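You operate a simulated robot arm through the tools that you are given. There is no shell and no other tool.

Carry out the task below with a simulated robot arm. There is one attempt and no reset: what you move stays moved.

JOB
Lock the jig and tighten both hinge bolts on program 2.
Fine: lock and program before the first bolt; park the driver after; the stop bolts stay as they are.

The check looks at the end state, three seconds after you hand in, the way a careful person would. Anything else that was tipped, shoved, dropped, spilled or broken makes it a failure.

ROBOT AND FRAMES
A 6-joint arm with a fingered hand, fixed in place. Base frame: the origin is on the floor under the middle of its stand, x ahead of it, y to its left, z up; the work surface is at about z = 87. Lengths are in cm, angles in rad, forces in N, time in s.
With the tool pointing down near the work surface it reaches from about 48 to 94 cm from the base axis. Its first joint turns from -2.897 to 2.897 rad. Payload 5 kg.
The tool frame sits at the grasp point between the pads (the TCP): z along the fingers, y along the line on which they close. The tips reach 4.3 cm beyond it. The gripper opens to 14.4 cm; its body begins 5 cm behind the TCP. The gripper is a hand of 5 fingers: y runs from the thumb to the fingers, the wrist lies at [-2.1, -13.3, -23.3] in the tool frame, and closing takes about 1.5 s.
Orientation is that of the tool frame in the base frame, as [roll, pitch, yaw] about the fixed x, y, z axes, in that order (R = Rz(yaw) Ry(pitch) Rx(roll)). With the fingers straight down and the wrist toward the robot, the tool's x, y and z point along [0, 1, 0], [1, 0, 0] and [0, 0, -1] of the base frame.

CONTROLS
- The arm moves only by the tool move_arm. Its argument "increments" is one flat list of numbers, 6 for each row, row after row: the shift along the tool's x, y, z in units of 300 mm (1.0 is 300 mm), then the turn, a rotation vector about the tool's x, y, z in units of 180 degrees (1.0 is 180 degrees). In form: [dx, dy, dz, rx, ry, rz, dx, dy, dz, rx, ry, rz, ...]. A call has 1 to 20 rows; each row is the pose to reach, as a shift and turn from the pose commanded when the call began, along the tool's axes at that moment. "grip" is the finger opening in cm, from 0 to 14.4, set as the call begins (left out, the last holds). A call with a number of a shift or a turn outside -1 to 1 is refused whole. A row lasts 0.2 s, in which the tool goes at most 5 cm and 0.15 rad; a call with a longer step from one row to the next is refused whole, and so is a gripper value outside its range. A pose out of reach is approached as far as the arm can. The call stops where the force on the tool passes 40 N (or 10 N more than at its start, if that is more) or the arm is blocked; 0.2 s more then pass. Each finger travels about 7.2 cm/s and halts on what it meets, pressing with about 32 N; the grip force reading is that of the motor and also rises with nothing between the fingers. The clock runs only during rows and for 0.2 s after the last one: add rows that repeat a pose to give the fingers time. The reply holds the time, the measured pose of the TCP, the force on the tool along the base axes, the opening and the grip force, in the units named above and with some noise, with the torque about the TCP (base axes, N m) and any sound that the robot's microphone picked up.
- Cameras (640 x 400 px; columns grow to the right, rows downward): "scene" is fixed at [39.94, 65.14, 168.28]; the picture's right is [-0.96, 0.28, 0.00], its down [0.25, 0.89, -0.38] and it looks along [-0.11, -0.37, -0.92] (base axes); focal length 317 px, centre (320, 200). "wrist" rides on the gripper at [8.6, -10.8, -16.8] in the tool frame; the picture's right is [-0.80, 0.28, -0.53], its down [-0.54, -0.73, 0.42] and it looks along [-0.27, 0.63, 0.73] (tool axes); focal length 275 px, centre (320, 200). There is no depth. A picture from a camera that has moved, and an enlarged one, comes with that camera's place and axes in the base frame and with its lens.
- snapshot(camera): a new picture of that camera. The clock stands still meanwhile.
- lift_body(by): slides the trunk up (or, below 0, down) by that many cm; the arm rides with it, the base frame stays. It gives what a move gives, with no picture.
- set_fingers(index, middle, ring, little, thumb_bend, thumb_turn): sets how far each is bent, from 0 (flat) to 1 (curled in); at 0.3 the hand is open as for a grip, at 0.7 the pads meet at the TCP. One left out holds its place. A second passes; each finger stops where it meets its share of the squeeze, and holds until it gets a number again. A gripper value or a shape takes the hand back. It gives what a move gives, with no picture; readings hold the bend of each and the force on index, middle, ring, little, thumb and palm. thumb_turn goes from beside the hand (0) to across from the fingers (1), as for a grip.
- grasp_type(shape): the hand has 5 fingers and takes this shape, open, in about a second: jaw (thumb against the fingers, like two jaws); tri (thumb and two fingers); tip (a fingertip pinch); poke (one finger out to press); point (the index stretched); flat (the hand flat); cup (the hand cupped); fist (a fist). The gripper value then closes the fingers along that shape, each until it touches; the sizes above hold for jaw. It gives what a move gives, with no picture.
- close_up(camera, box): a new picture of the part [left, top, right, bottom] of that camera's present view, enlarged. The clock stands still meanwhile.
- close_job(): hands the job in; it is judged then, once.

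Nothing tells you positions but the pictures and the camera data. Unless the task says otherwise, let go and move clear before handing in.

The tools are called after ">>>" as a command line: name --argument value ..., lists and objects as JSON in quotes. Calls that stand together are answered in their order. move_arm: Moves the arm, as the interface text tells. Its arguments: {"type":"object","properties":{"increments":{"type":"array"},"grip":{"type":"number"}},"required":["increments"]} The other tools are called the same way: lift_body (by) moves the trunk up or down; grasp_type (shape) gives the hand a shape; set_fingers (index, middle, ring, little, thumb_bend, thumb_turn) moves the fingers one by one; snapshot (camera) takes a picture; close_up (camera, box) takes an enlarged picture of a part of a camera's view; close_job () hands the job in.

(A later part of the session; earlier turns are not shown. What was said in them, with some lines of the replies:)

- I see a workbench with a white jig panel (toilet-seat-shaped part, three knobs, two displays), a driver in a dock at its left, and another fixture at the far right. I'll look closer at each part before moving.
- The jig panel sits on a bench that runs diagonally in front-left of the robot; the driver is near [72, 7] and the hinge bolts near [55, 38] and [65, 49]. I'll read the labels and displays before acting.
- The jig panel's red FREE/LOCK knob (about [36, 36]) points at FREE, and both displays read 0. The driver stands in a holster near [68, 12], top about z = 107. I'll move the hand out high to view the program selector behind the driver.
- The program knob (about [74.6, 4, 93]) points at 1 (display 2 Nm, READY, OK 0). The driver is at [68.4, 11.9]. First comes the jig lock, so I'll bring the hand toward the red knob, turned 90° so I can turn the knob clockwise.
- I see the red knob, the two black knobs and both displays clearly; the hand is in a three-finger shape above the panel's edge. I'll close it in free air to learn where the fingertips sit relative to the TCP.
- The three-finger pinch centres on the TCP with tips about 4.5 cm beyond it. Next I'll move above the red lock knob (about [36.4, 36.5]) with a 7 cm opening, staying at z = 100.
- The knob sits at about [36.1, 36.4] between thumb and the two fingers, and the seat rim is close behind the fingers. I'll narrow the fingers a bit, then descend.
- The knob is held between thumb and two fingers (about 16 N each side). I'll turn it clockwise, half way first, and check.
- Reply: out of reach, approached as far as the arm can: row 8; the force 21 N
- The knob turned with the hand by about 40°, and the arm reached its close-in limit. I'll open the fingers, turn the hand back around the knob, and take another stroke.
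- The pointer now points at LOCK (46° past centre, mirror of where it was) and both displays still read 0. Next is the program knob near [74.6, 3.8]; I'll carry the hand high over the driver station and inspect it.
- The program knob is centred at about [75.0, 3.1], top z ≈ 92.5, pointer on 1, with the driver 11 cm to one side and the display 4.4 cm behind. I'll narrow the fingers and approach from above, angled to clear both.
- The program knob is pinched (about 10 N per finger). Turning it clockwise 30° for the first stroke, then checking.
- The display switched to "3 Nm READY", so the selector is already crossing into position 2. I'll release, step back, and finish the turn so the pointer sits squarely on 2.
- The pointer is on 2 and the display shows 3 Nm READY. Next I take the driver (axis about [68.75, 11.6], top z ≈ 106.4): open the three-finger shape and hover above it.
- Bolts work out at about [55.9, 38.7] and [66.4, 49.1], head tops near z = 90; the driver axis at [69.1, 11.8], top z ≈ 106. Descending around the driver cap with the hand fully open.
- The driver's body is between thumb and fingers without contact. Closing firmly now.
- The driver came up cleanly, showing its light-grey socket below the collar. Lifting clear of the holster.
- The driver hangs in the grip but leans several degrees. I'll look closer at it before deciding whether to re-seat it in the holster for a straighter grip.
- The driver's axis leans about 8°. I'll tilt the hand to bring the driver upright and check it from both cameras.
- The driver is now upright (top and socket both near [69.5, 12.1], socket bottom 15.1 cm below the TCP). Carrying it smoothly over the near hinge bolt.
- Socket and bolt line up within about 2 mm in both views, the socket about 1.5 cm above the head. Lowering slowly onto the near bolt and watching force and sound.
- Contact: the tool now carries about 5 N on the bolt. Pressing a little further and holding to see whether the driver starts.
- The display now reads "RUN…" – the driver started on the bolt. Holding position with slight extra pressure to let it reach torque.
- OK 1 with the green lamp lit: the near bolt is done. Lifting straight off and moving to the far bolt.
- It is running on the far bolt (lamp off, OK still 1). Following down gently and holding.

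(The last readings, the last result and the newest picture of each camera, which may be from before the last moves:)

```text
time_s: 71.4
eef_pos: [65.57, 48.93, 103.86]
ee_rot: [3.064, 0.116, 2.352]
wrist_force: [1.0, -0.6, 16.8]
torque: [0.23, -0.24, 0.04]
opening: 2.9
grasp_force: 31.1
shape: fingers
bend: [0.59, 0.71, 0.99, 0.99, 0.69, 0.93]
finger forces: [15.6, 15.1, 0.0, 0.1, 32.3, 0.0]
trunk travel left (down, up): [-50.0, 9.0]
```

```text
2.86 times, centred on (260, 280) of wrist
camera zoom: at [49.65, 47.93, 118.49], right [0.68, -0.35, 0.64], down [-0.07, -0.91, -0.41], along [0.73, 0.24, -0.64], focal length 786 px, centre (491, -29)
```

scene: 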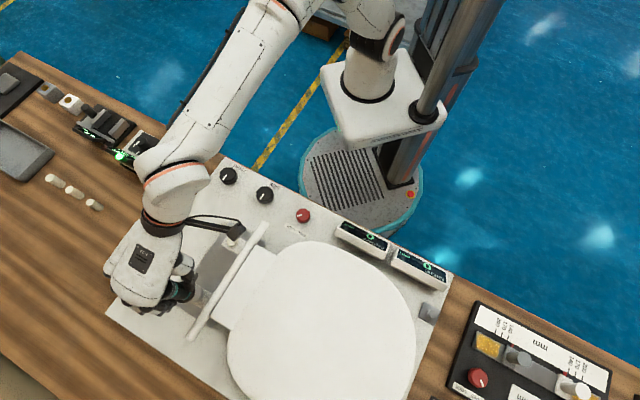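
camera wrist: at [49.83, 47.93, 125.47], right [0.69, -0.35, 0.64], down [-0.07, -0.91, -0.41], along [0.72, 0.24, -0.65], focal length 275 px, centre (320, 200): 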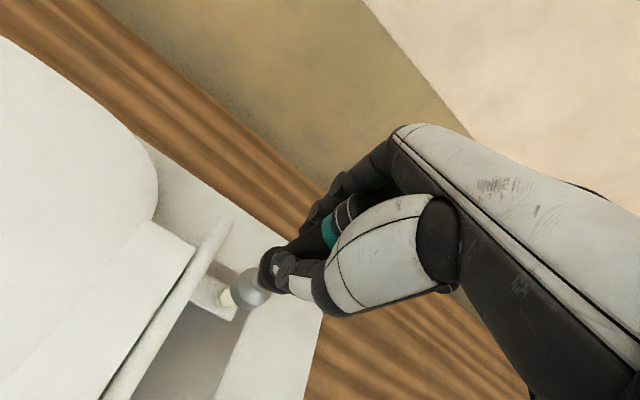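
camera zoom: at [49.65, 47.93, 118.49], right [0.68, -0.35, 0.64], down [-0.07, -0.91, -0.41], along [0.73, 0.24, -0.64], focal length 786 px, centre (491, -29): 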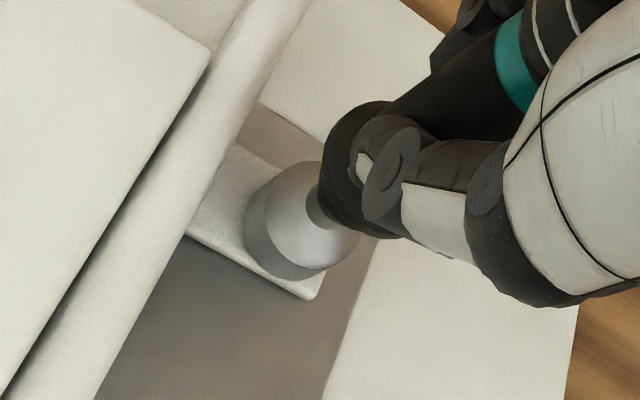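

OK 2, green lamp lit: both hinge bolts are tightened. Lifting off and carrying the driver back toward its holster.

>>> move_arm --increments '[-0.005, 0.003, -0.045, 0, 0, 0, -0.012, 0.008, -0.1, 0, 0, 0, -0.023, 0.015, -0.2, 0, 0, 0, -0.035, 0.023, -0.3, 0, 0, 0, -0.0463, 0.0304, -0.3962, 0, 0, 0, -0.0463, 0.0304, -0.3962, 0, 0, 0]'

>>> close_up --camera "scene" --box '[130, 190, 270, 330]'

>>> close_up --camera "wrist" --box '[180, 160, 380, 340]'

```text
time_s: 72.8
eef_pos: [65.61, 49.16, 115.47]
ee_rot: [3.065, 0.115, 2.353]
wrist_force: [-0.4, -1.5, -4.8]
torque: [0.0, 0.01, 0.0]
opening: 2.87
grasp_force: 28.8
shape: fingers
bend: [0.59, 0.71, 0.99, 0.99, 0.69, 0.92]
finger forces: [14.0, 12.7, 0.0, 0.0, 30.2, 0.0]
trunk travel left (down, up): [-50.0, 9.0]
```

```text
2.86 times, centred on (200, 260) of scene
camera zoom: at [39.94, 65.14, 168.28], right [-0.96, 0.28, 0.0], down [0.25, 0.89, -0.38], along [-0.11, -0.37, -0.92], focal length 906 px, centre (663, 29)
```

zoom: 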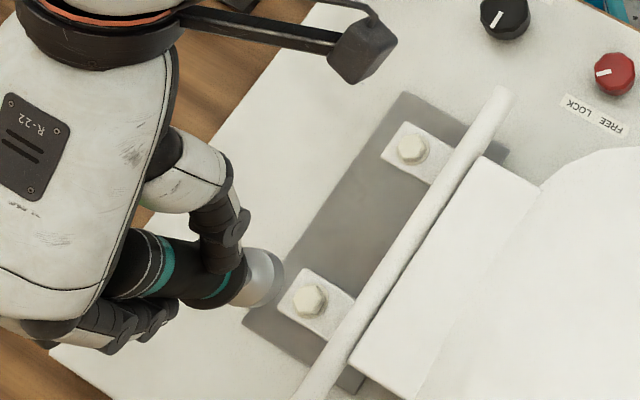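

```text
2.22 times, centred on (280, 250) of wrist
camera zoom: at [49.85, 48.02, 130.31], right [0.69, -0.35, 0.64], down [-0.07, -0.91, -0.41], along [0.72, 0.23, -0.65], focal length 612 px, centre (409, 89)
```

zoom: 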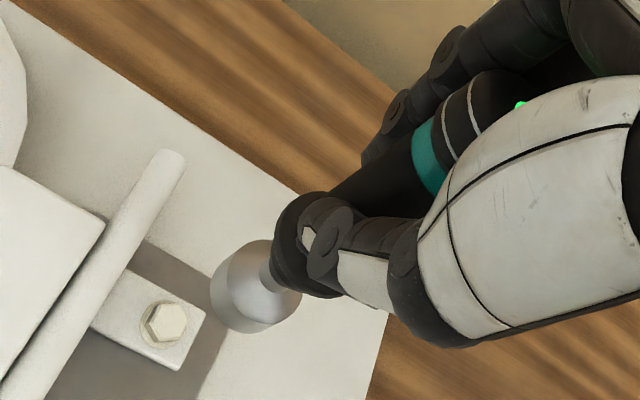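

>>> move_arm --increments '[-0.04, -0.034, -0.02, 0, 0, 0, -0.11, -0.094, -0.04, 0, 0, 0, -0.19, -0.162, -0.05, 0, 0, 0, -0.27, -0.23, -0.05, 0, 0, 0, -0.35, -0.298, -0.05, 0, 0, 0, -0.43, -0.367, -0.05, 0, 0, 0, -0.51, -0.435, -0.05, 0, 0, 0, -0.59, -0.503, -0.05, 0, 0, 0, -0.67, -0.571, -0.05, 0, 0, 0, -0.75, -0.639, -0.05, 0, 0, 0, -0.83, -0.708, -0.05, 0, 0, 0, -0.9, -0.767, -0.05, 0, 0, 0, -0.95, -0.81, -0.05, 0, 0, 0, -0.95, -0.81, -0.05, 0, 0, 0]'

>>> close_up --camera "scene" --box '[90, 70, 210, 200]'

>>> close_up --camera "wrist" --box '[180, 160, 380, 340]'

```text
time_s: 75.8
eef_pos: [68.26, 11.73, 118.38]
ee_rot: [3.066, 0.113, 2.354]
wrist_force: [-0.5, 0.0, -5.3]
torque: [0.0, 0.01, 0.0]
opening: 2.82
grasp_force: 29.0
shape: fingers
bend: [0.59, 0.71, 0.99, 0.99, 0.7, 0.92]
finger forces: [14.4, 13.7, 0.1, 0.0, 30.1, 0.1]
trunk travel left (down, up): [-50.0, 9.0]
```

```text
3.08 times, centred on (150, 135) of scene
camera zoom: at [39.94, 65.14, 168.28], right [-0.96, 0.28, 0.0], down [0.25, 0.89, -0.38], along [-0.11, -0.37, -0.92], focal length 976 px, centre (843, 400)
```

zoom: 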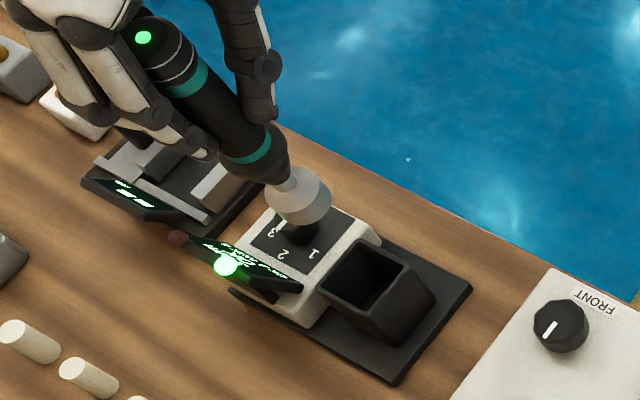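

```text
2.22 times, centred on (280, 250) of wrist
camera zoom: at [52.38, 10.65, 133.15], right [0.69, -0.35, 0.64], down [-0.07, -0.91, -0.41], along [0.72, 0.24, -0.65], focal length 612 px, centre (409, 89)
```

zoom: 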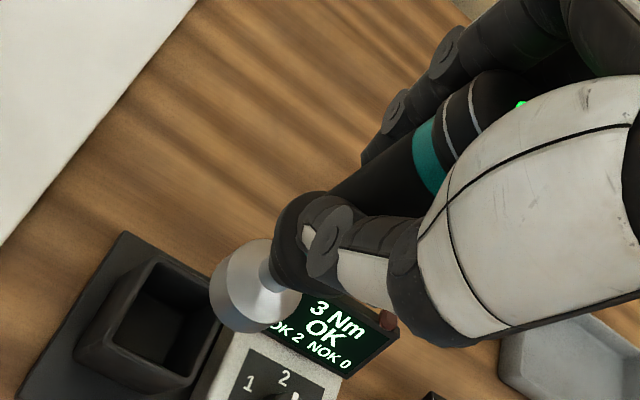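

The display shows OK 2 / NOK 0. The driver leans about 6° in the grip after pressing, so I'll upright it over the bench again before inserting it into the holster.

>>> move_arm --increments '[0, 0, 0, -0.006, 0.009, 0.0014, 0, 0, 0, -0.0125, 0.0175, 0.0028, 0, 0, 0, -0.0189, 0.0261, 0.0042, 0, 0, 0, -0.0189, 0.0261, 0.0042]'

>>> close_up --camera "scene" --box '[95, 65, 195, 165]'

>>> close_up --camera "wrist" --box '[200, 170, 360, 330]'

```text
time_s: 76.8
eef_pos: [68.34, 11.77, 118.25]
ee_rot: [3.005, 0.03, 2.347]
wrist_force: [-0.1, -0.3, -5.4]
torque: [-0.04, -0.04, 0.02]
opening: 2.86
grasp_force: 29.4
shape: fingers
bend: [0.59, 0.71, 0.99, 0.99, 0.7, 0.92]
finger forces: [14.2, 14.1, 0.0, 0.0, 30.1, 0.0]
trunk travel left (down, up): [-50.0, 9.0]
```

```text
4.00 times, centred on (145, 115) of scene
camera zoom: at [39.94, 65.14, 168.28], right [-0.96, 0.28, 0.0], down [0.25, 0.89, -0.38], along [-0.11, -0.37, -0.92], focal length 1269 px, centre (1020, 540)
```

zoom: 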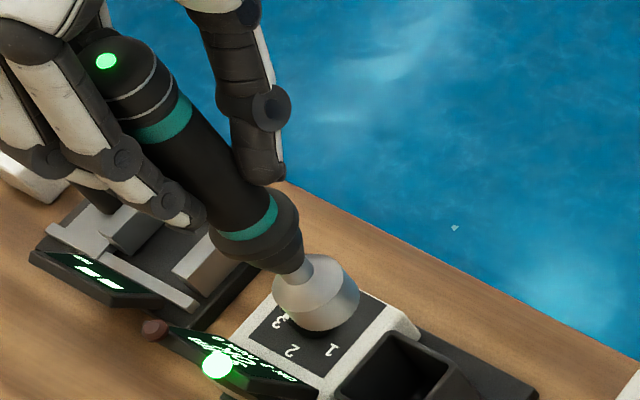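

```text
2.50 times, centred on (280, 250) of wrist
camera zoom: at [52.67, 9.2, 133.21], right [0.7, -0.41, 0.59], down [-0.08, -0.86, -0.5], along [0.71, 0.3, -0.63], focal length 688 px, centre (420, 75)
```

zoom: 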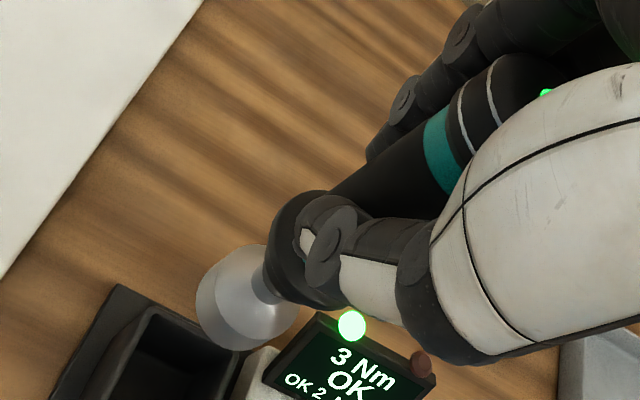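

The driver is upright again (axis near [68.45, 13.05]); the holster centre is near [69.1, 11.7]. Moving over it and lowering the socket to just above the rim to check alignment.

>>> move_arm --increments '[-0.013, -0.03, 0.0, 0, 0, 0, -0.02, -0.04, 0.06, 0, 0, 0, -0.026, -0.046, 0.13, 0, 0, 0, -0.033, -0.051, 0.2, 0, 0, 0, -0.0394, -0.0561, 0.2762, 0, 0, 0, -0.0394, -0.0561, 0.2762, 0, 0, 0]'

>>> close_up --camera "scene" --box '[115, 95, 205, 185]'

>>> close_up --camera "wrist" --box '[200, 170, 360, 330]'

```text
time_s: 78.2
eef_pos: [68.82, 10.43, 110.04]
ee_rot: [3.006, 0.031, 2.347]
wrist_force: [0.0, -0.4, -5.2]
torque: [-0.08, 0.05, 0.0]
opening: 2.81
grasp_force: 30.0
shape: fingers
bend: [0.59, 0.71, 0.99, 0.99, 0.7, 0.92]
finger forces: [14.2, 14.5, 0.0, 0.0, 30.2, 0.1]
trunk travel left (down, up): [-50.0, 9.0]
```

```text
4.44 times, centred on (160, 140) of scene
camera zoom: at [39.94, 65.14, 168.28], right [-0.96, 0.28, 0.0], down [0.25, 0.89, -0.38], along [-0.11, -0.37, -0.92], focal length 1410 px, centre (1031, 467)
```

zoom: 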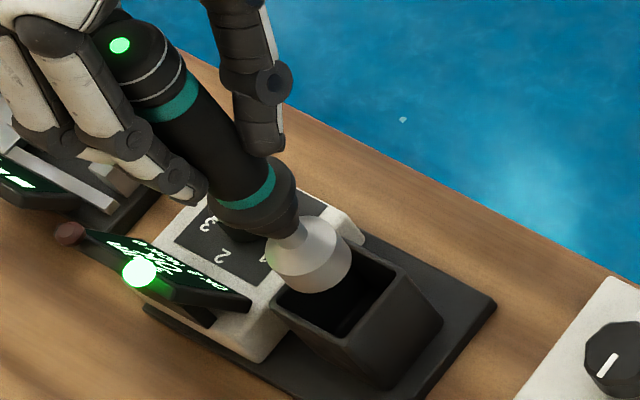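

```text
2.50 times, centred on (280, 250) of wrist
camera zoom: at [53.3, 7.81, 124.86], right [0.69, -0.41, 0.59], down [-0.08, -0.86, -0.5], along [0.71, 0.3, -0.63], focal length 688 px, centre (420, 75)
```

zoom: 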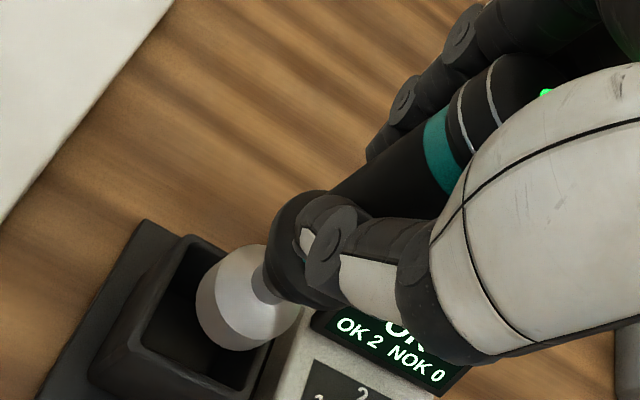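

>>> close_up --camera "scene" --box '[145, 125, 195, 175]'

>>> close_up --camera "wrist" --box '[210, 220, 320, 340]'

```text
8.00 times, centred on (170, 150) of scene
camera zoom: at [39.94, 65.14, 168.28], right [-0.96, 0.28, 0.0], down [0.25, 0.89, -0.38], along [-0.11, -0.37, -0.92], focal length 2537 px, centre (1520, 600)
```

zoom: 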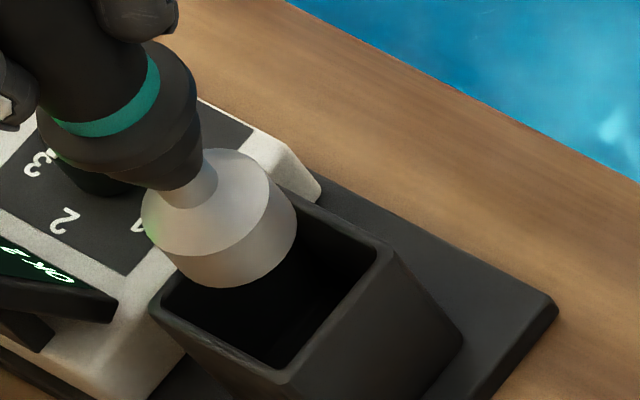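

```text
3.33 times, centred on (265, 280) of wrist
camera zoom: at [53.3, 7.81, 124.86], right [0.69, -0.41, 0.59], down [-0.08, -0.86, -0.5], along [0.71, 0.3, -0.63], focal length 918 px, centre (503, -67)
```

zoom: 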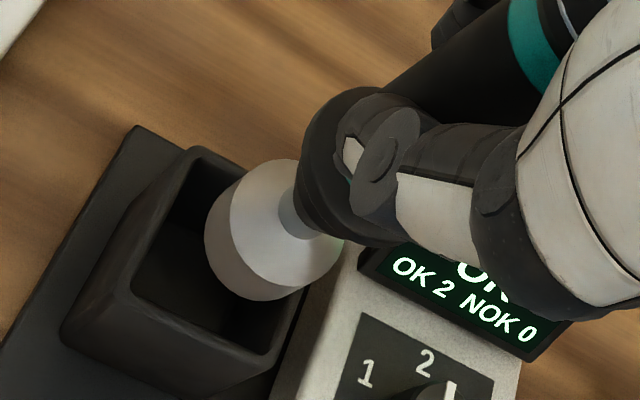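

The socket (about [69.07, 11.57]) is centred over the holster ([69.13, 11.51]) within a millimetre or so. Lowering it in.

>>> move_arm --increments '[0.0005, -0.0044, 0.033, 0, 0, 0, 0.001, -0.0088, 0.066, 0, 0, 0, 0.0016, -0.0133, 0.1, 0, 0, 0, 0.0021, -0.0177, 0.1322, 0, 0, 0]'

>>> close_up --camera "scene" --box '[130, 105, 200, 175]'

>>> close_up --camera "wrist" --box '[210, 190, 350, 340]'

```text
time_s: 79.2
eef_pos: [68.88, 10.31, 105.99]
ee_rot: [3.007, 0.03, 2.348]
wrist_force: [0.1, -0.4, -5.0]
torque: [-0.01, -0.01, -0.04]
opening: 2.83
grasp_force: 29.3
shape: fingers
bend: [0.59, 0.71, 0.99, 0.99, 0.7, 0.92]
finger forces: [14.4, 14.5, 0.1, 0.0, 30.2, 0.0]
trunk travel left (down, up): [-50.0, 9.0]
```

```text
5.71 times, centred on (165, 140) of scene
camera zoom: at [39.94, 65.14, 168.28], right [-0.96, 0.28, 0.0], down [0.25, 0.89, -0.38], along [-0.11, -0.37, -0.92], focal length 1812 px, centre (1206, 543)
```

zoom: 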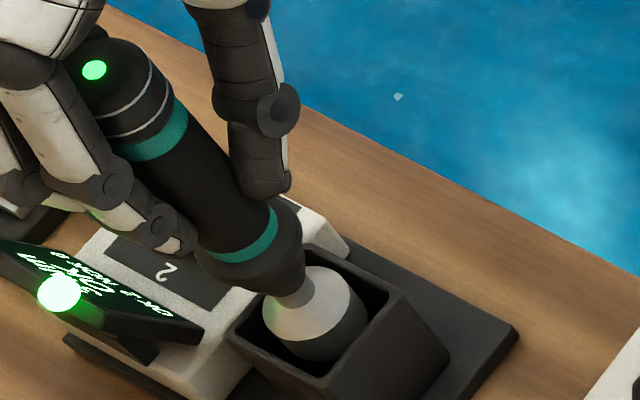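

```text
2.67 times, centred on (280, 265) of wrist
camera zoom: at [53.36, 7.79, 120.85], right [0.69, -0.41, 0.59], down [-0.08, -0.86, -0.5], along [0.71, 0.3, -0.63], focal length 734 px, centre (427, 27)
```

zoom: 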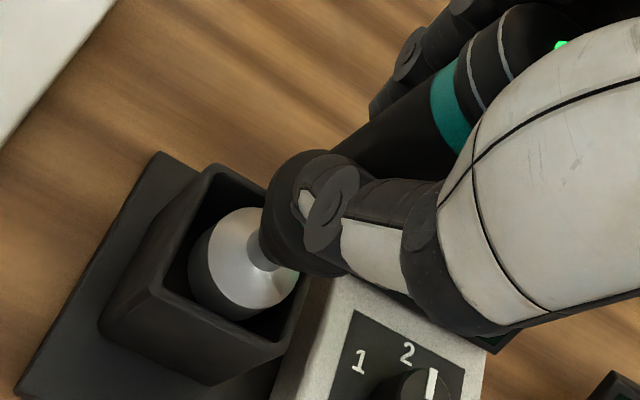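

>>> move_arm --increments '[0.0003, -0.0022, 0.0165, 0, 0, 0, 0.0005, -0.0044, 0.033, 0, 0, 0, 0.0008, -0.0066, 0.0496, 0, 0, 0, 0.001, -0.0088, 0.066, 0, 0, 0, 0.0013, -0.011, 0.0826, 0, 0, 0, 0.0016, -0.0133, 0.0991, 0, 0, 0]'

>>> close_up --camera "scene" --box '[130, 105, 200, 175]'

>>> close_up --camera "wrist" --box '[210, 190, 350, 340]'

```text
time_s: 80.6
eef_pos: [68.92, 10.25, 102.9]
ee_rot: [3.006, 0.031, 2.346]
wrist_force: [-0.7, 0.2, -4.9]
torque: [-0.05, -0.01, 0.01]
opening: 2.82
grasp_force: 29.0
shape: fingers
bend: [0.59, 0.71, 0.99, 0.99, 0.7, 0.92]
finger forces: [14.3, 14.6, 0.1, 0.0, 30.2, 0.1]
trunk travel left (down, up): [-50.0, 9.0]
```

```text
5.71 times, centred on (165, 140) of scene
camera zoom: at [39.94, 65.14, 168.28], right [-0.96, 0.28, 0.0], down [0.25, 0.89, -0.38], along [-0.11, -0.37, -0.92], focal length 1812 px, centre (1206, 543)
```

zoom: 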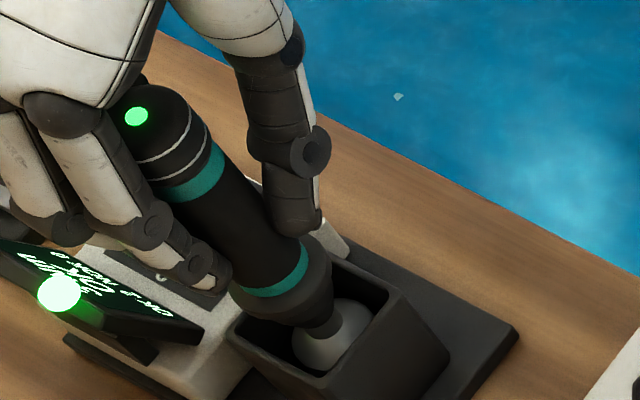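

```text
2.67 times, centred on (280, 265) of wrist
camera zoom: at [53.38, 7.74, 117.83], right [0.69, -0.41, 0.59], down [-0.08, -0.86, -0.5], along [0.71, 0.3, -0.63], focal length 734 px, centre (427, 27)
```

zoom: 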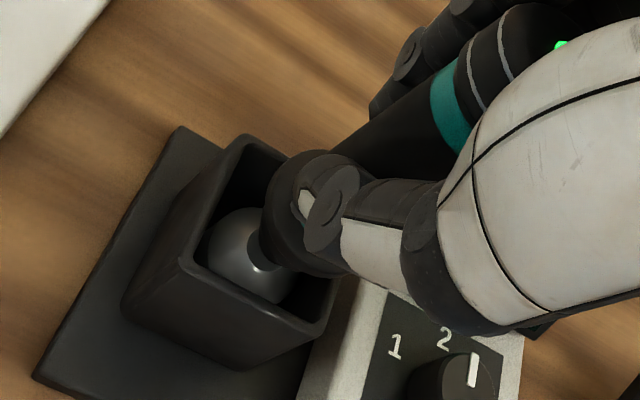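

>>> move_arm --increments '[0.0003, -0.0022, 0.0165, 0, 0, 0, 0.0004, -0.0033, 0.0248, 0, 0, 0, 0.0005, -0.0044, 0.033, 0, 0, 0, 0.0006, -0.0055, 0.041, 0, 0, 0, 0.0008, -0.0066, 0.0496, 0, 0, 0, 0.0008, -0.0066, 0.0496, 0, 0, 0]'

>>> close_up --camera "scene" --box '[130, 105, 200, 175]'

>>> close_up --camera "wrist" --box '[210, 190, 350, 340]'

```text
time_s: 82.0
eef_pos: [69.07, 10.22, 101.46]
ee_rot: [3.002, 0.03, 2.35]
wrist_force: [0.0, 0.7, 0.9]
torque: [0.04, -0.02, 0.0]
opening: 2.8
grasp_force: 30.3
shape: fingers
bend: [0.59, 0.71, 0.99, 0.99, 0.7, 0.92]
finger forces: [15.2, 14.5, 0.0, 0.0, 31.0, 0.0]
trunk travel left (down, up): [-50.0, 9.0]
```

```text
5.71 times, centred on (165, 140) of scene
camera zoom: at [39.94, 65.14, 168.28], right [-0.96, 0.28, 0.0], down [0.25, 0.89, -0.38], along [-0.11, -0.37, -0.92], focal length 1812 px, centre (1206, 543)
```

zoom: 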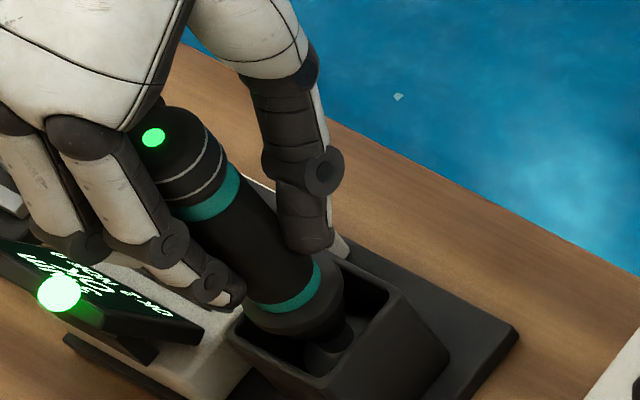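

```text
2.67 times, centred on (280, 265) of wrist
camera zoom: at [53.4, 7.75, 116.4], right [0.69, -0.41, 0.59], down [-0.08, -0.86, -0.5], along [0.72, 0.3, -0.63], focal length 734 px, centre (427, 27)
```

zoom: 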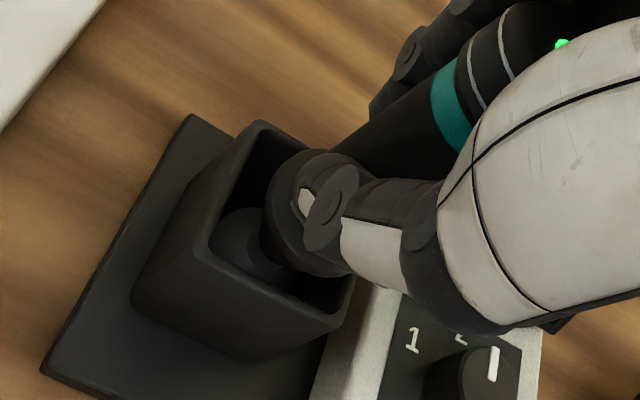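

The driver's weight is now carried by the holster floor. Releasing the fingers.

>>> set_fingers --index 0.56 --middle 0.62 --thumb_bend 0.62

>>> close_up --camera "scene" --box '[130, 105, 200, 175]'

>>> close_up --camera "wrist" --box '[210, 190, 350, 340]'

```text
time_s: 83.0
eef_pos: [69.07, 10.33, 101.41]
ee_rot: [3.006, 0.031, 2.349]
wrist_force: [1.0, 1.5, 0.1]
torque: [-0.04, -0.01, 0.0]
opening: 4.62
grasp_force: 0.0
shape: fingers
bend: [0.56, 0.62, 0.99, 0.99, 0.62, 0.97]
finger forces: [0.4, 0.1, 0.0, 0.0, 0.1, 0.0]
trunk travel left (down, up): [-50.0, 9.0]
```

```text
5.71 times, centred on (165, 140) of scene
camera zoom: at [39.94, 65.14, 168.28], right [-0.96, 0.28, 0.0], down [0.25, 0.89, -0.38], along [-0.11, -0.37, -0.92], focal length 1812 px, centre (1206, 543)
```

zoom: 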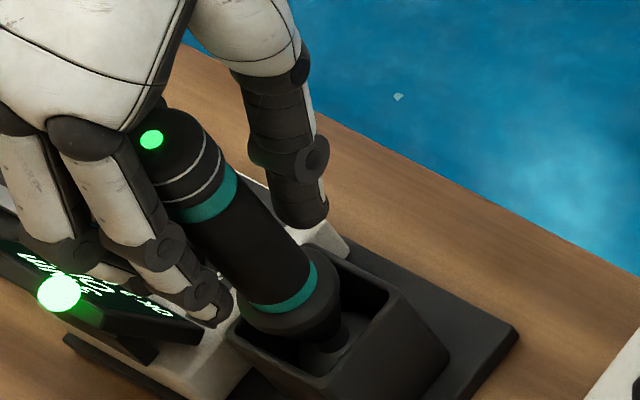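

```text
2.67 times, centred on (280, 265) of wrist
camera zoom: at [53.4, 7.73, 116.34], right [0.69, -0.41, 0.59], down [-0.08, -0.86, -0.5], along [0.72, 0.3, -0.63], focal length 734 px, centre (427, 27)
```

zoom: 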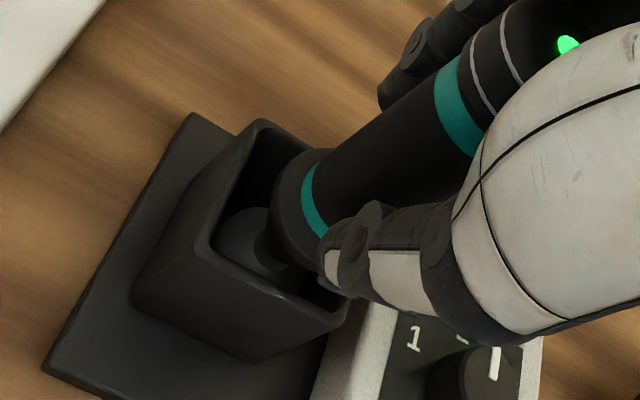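

>>> set_fingers --index 0.42 --middle 0.42 --thumb_bend 0.42

>>> close_up --camera "scene" --box '[130, 105, 200, 175]'

>>> close_up --camera "wrist" --box '[210, 160, 370, 340]'

```text
time_s: 84.0
eef_pos: [69.19, 10.32, 101.45]
ee_rot: [3.005, 0.032, 2.347]
wrist_force: [0.1, -0.1, 0.5]
torque: [0.0, 0.0, 0.0]
opening: 10.72
grasp_force: 0.1
shape: fingers
bend: [0.42, 0.42, 0.99, 0.99, 0.42, 0.97]
finger forces: [0.1, 0.0, 0.1, 0.0, 0.1, 0.0]
trunk travel left (down, up): [-50.0, 9.0]
```

```text
5.71 times, centred on (165, 140) of scene
camera zoom: at [39.94, 65.14, 168.28], right [-0.96, 0.28, 0.0], down [0.25, 0.89, -0.38], along [-0.11, -0.37, -0.92], focal length 1812 px, centre (1206, 543)
```

zoom: 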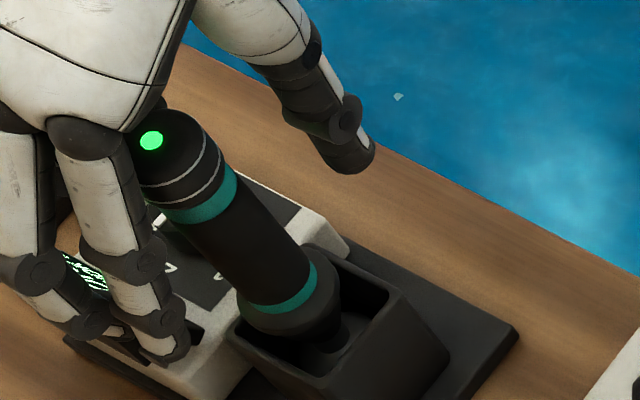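

```text
2.22 times, centred on (290, 250) of wrist
camera zoom: at [53.39, 7.73, 116.34], right [0.69, -0.41, 0.59], down [-0.08, -0.86, -0.5], along [0.72, 0.3, -0.63], focal length 612 px, centre (387, 89)
```

zoom: 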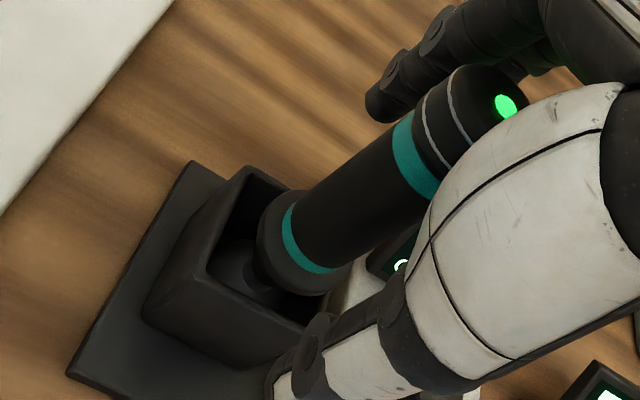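

The driver stands free in its holster. Raising the hand straight up and clear.

>>> move_arm --increments '[-0.001, 0.0054, -0.04, 0, 0, 0, -0.003, 0.0136, -0.1, 0, 0, 0, -0.006, 0.0275, -0.2, 0, 0, 0, -0.009, 0.0412, -0.3, 0, 0, 0, -0.012, 0.0544, -0.396, 0, 0, 0, -0.015, 0.0687, -0.5, 0, 0, 0]'

>>> close_up --camera "scene" --box '[90, 90, 210, 200]'

>>> snapshot --camera "wrist"

```text
time_s: 85.4
eef_pos: [68.96, 10.32, 116.59]
ee_rot: [3.005, 0.033, 2.348]
wrist_force: [0.3, 0.8, -0.5]
torque: [0.01, -0.01, 0.0]
opening: 10.7
grasp_force: 0.0
shape: fingers
bend: [0.42, 0.42, 0.99, 0.99, 0.42, 0.97]
finger forces: [0.1, 0.1, 0.0, 0.1, 0.0, 0.0]
trunk travel left (down, up): [-50.0, 9.0]
```

```text
3.64 times, centred on (150, 145) of scene
camera zoom: at [39.94, 65.14, 168.28], right [-0.96, 0.28, 0.0], down [0.25, 0.89, -0.38], along [-0.11, -0.37, -0.92], focal length 1153 px, centre (938, 400)
```

zoom: 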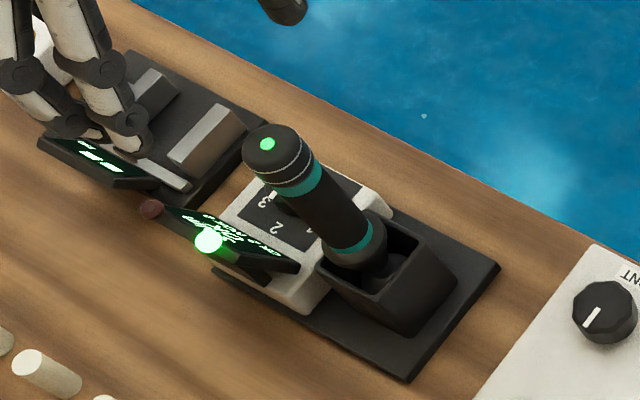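

```text
taken
camera wrist: at [53.36, 7.85, 131.49], right [0.69, -0.41, 0.59], down [-0.08, -0.86, -0.5], along [0.71, 0.3, -0.63], focal length 275 px, centre (320, 200)
```

wrist: 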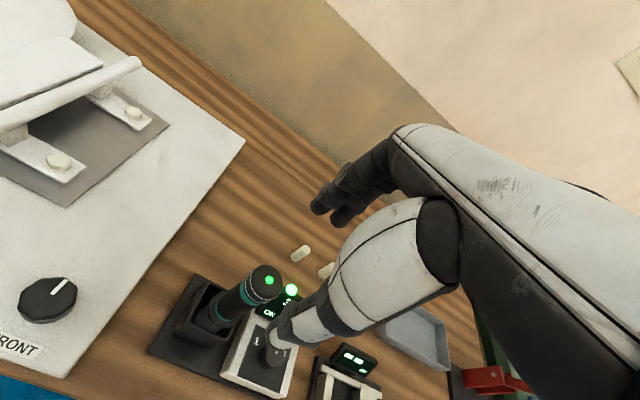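

>>> move_arm --increments '[-0.003, 0.014, -0.1, 0, 0, 0, 0.06, 0.01, -0.2, 0, 0, 0, 0.17, -0.02, -0.25, 0, 0, 0, 0.29, -0.05, -0.28, 0, 0, 0, 0.41, -0.08, -0.3, 0, 0, 0, 0.53, -0.1, -0.309, 0, 0, 0, 0.64, -0.12, -0.309, 0, 0, 0, 0.72, -0.13, -0.309, 0, 0, 0, 0.72, -0.13, -0.309, 0, 0, 0]'

>>> snapshot --camera "scene"

>>> close_up --camera "scene" --box '[100, 110, 200, 200]'

>>> snapshot --camera "wrist"

```text
time_s: 87.4
eef_pos: [50.0, 22.48, 124.68]
ee_rot: [3.005, 0.031, 2.348]
wrist_force: [0.0, 0.4, 1.5]
torque: [0.01, -0.02, -0.05]
opening: 10.7
grasp_force: 0.0
shape: fingers
bend: [0.42, 0.42, 0.99, 0.99, 0.42, 0.97]
finger forces: [0.0, 0.1, 0.1, 0.0, 0.0, 0.0]
trunk travel left (down, up): [-50.0, 9.0]
```

```text
taken
```

scene: 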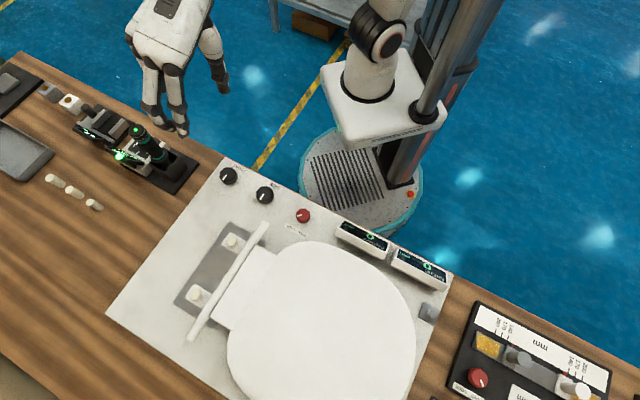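

```text
4.44 times, centred on (150, 155) of scene
camera zoom: at [39.94, 65.14, 168.28], right [-0.96, 0.28, 0.0], down [0.25, 0.89, -0.38], along [-0.11, -0.37, -0.92], focal length 1410 px, centre (1076, 400)
```

zoom: 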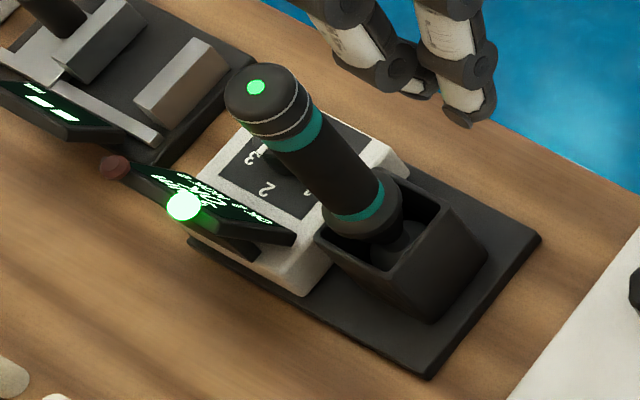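

```text
taken
camera wrist: at [34.33, 19.8, 139.48], right [0.69, -0.41, 0.59], down [-0.08, -0.86, -0.5], along [0.72, 0.3, -0.63], focal length 275 px, centre (320, 200)
```

wrist: 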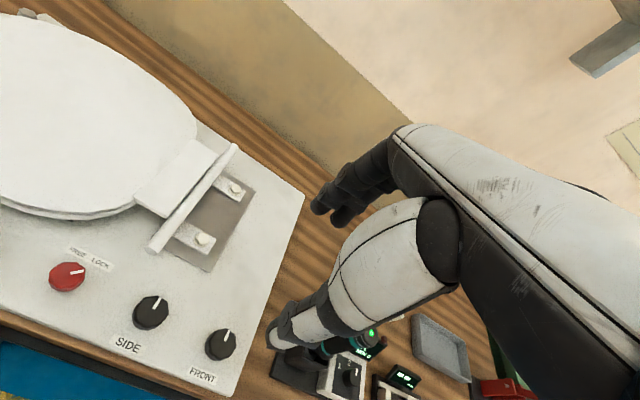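

>>> close_up --camera "scene" --box '[330, 210, 450, 290]'

>>> close_up --camera "scene" --box '[180, 160, 320, 320]'

>>> close_up --camera "scene" --box '[115, 135, 165, 170]'

>>> close_up --camera "wrist" --box '[20, 220, 260, 390]'

>>> close_up --camera "wrist" --box '[260, 310, 400, 400]'

>>> close_up --camera "scene" --box '[400, 280, 640, 400]'

```text
5.00 times, centred on (390, 250) of scene
camera zoom: at [39.94, 65.14, 168.28], right [-0.96, 0.28, 0.0], down [0.25, 0.89, -0.38], along [-0.11, -0.37, -0.92], focal length 1586 px, centre (-30, -50)
```

zoom: 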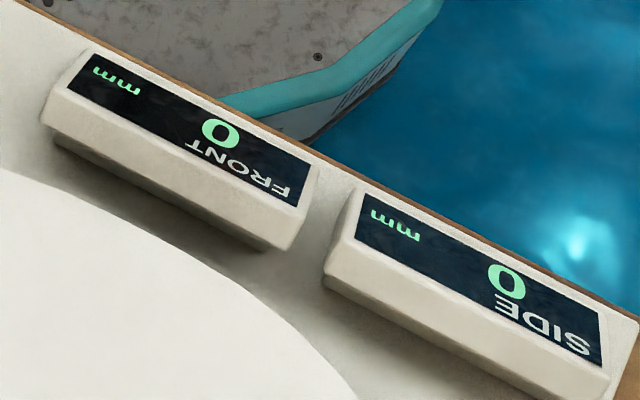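

```text
2.50 times, centred on (250, 240) of scene
camera zoom: at [39.94, 65.14, 168.28], right [-0.96, 0.28, 0.0], down [0.25, 0.89, -0.38], along [-0.11, -0.37, -0.92], focal length 793 px, centre (495, 100)
```

zoom: 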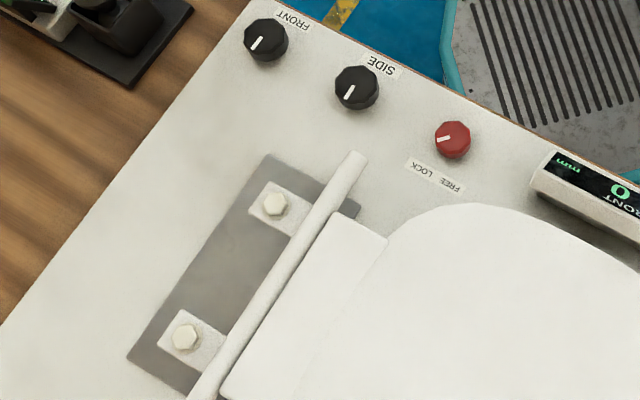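

```text
11.43 times, centred on (140, 152) of scene
camera zoom: at [39.94, 65.14, 168.28], right [-0.96, 0.28, 0.0], down [0.25, 0.89, -0.38], along [-0.11, -0.37, -0.92], focal length 3625 px, centre (2377, 743)
```

zoom: 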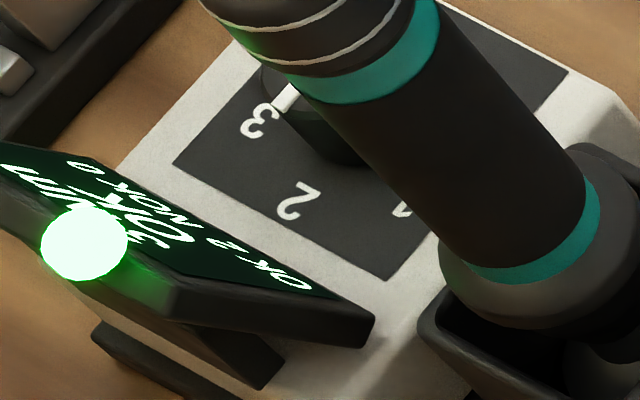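

```text
2.35 times, centred on (140, 305) of wrist
camera zoom: at [34.33, 19.8, 139.48], right [0.69, -0.41, 0.59], down [-0.08, -0.86, -0.5], along [0.72, 0.3, -0.63], focal length 648 px, centre (744, -47)
```

zoom: 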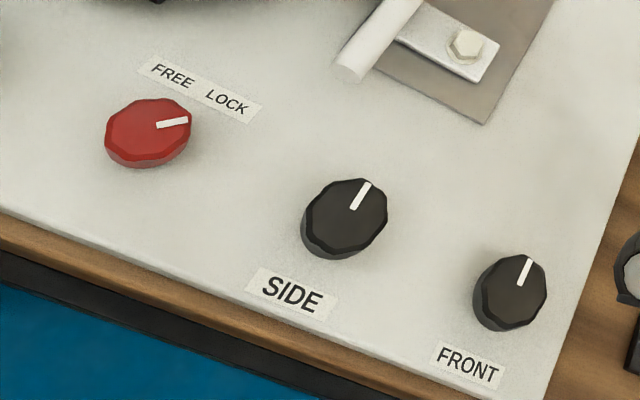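

```text
4.44 times, centred on (330, 355) of wrist
camera zoom: at [34.33, 19.8, 139.48], right [0.69, -0.41, 0.59], down [-0.08, -0.86, -0.5], along [0.72, 0.3, -0.63], focal length 1224 px, centre (276, -489)
```

zoom: 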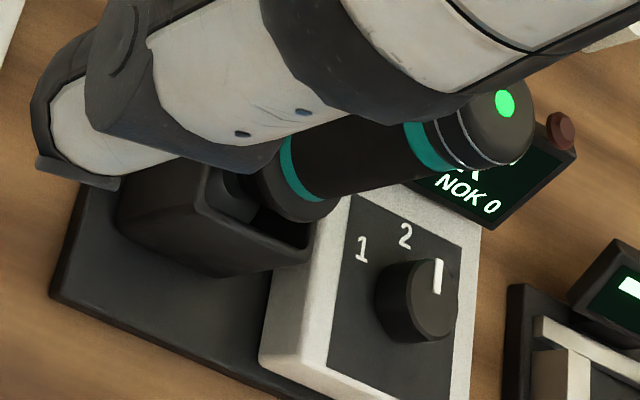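

```text
2.67 times, centred on (520, 340) of scene
camera zoom: at [39.94, 65.14, 168.28], right [-0.96, 0.28, 0.0], down [0.25, 0.89, -0.38], along [-0.11, -0.37, -0.92], focal length 846 px, centre (-213, -173)
```

zoom: 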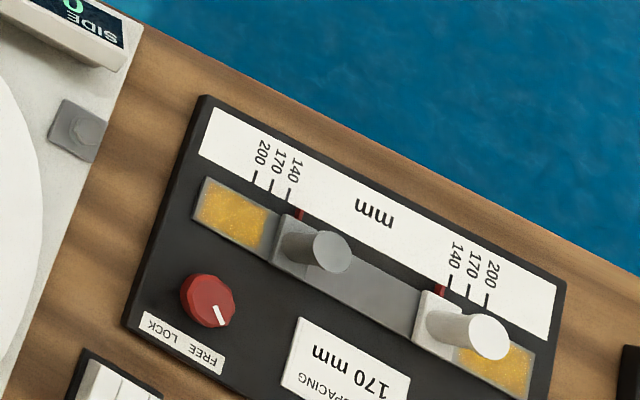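

The red lock knob points at LOCK and the selector is on 2. Both hinge bolts read OK (OK 2, NOK 0), FRONT and SIDE still show 0 mm, and the driver stands upright in its holster. The hand is empty and clear, and I never touched the stop bolts or the spacing gauge, so I'm handing in.

>>> close_job

```text
The job is handed in.
```

The jig is locked, both hinge bolts are tightened on program 2, and the driver is back in its holster; I've handed the job in. I don't have the check's result.

- **Order:** I locked the jig and set the program before the first bolt. I took "the jig" to be the white panel holding the seat. The spacing gauge to its right has its own lock, and I left that as it was.
- **Lock:** the red knob points at LOCK. FRONT and SIDE both still read 0 mm.
- **Program:** the selector is on 2, which sets 3 Nm.
- **Bolts:** the driver display shows OK 2 and NOK 0, with the green lamp lit after each bolt.
- **Driver:** it leaned in the grip while I was using it. I straightened it before lowering it, and it now stands upright in the holster, about 4 mm from where it started.
- **Untouched:** I did not touch the stop bolts. The hand is empty and well clear of the bench.
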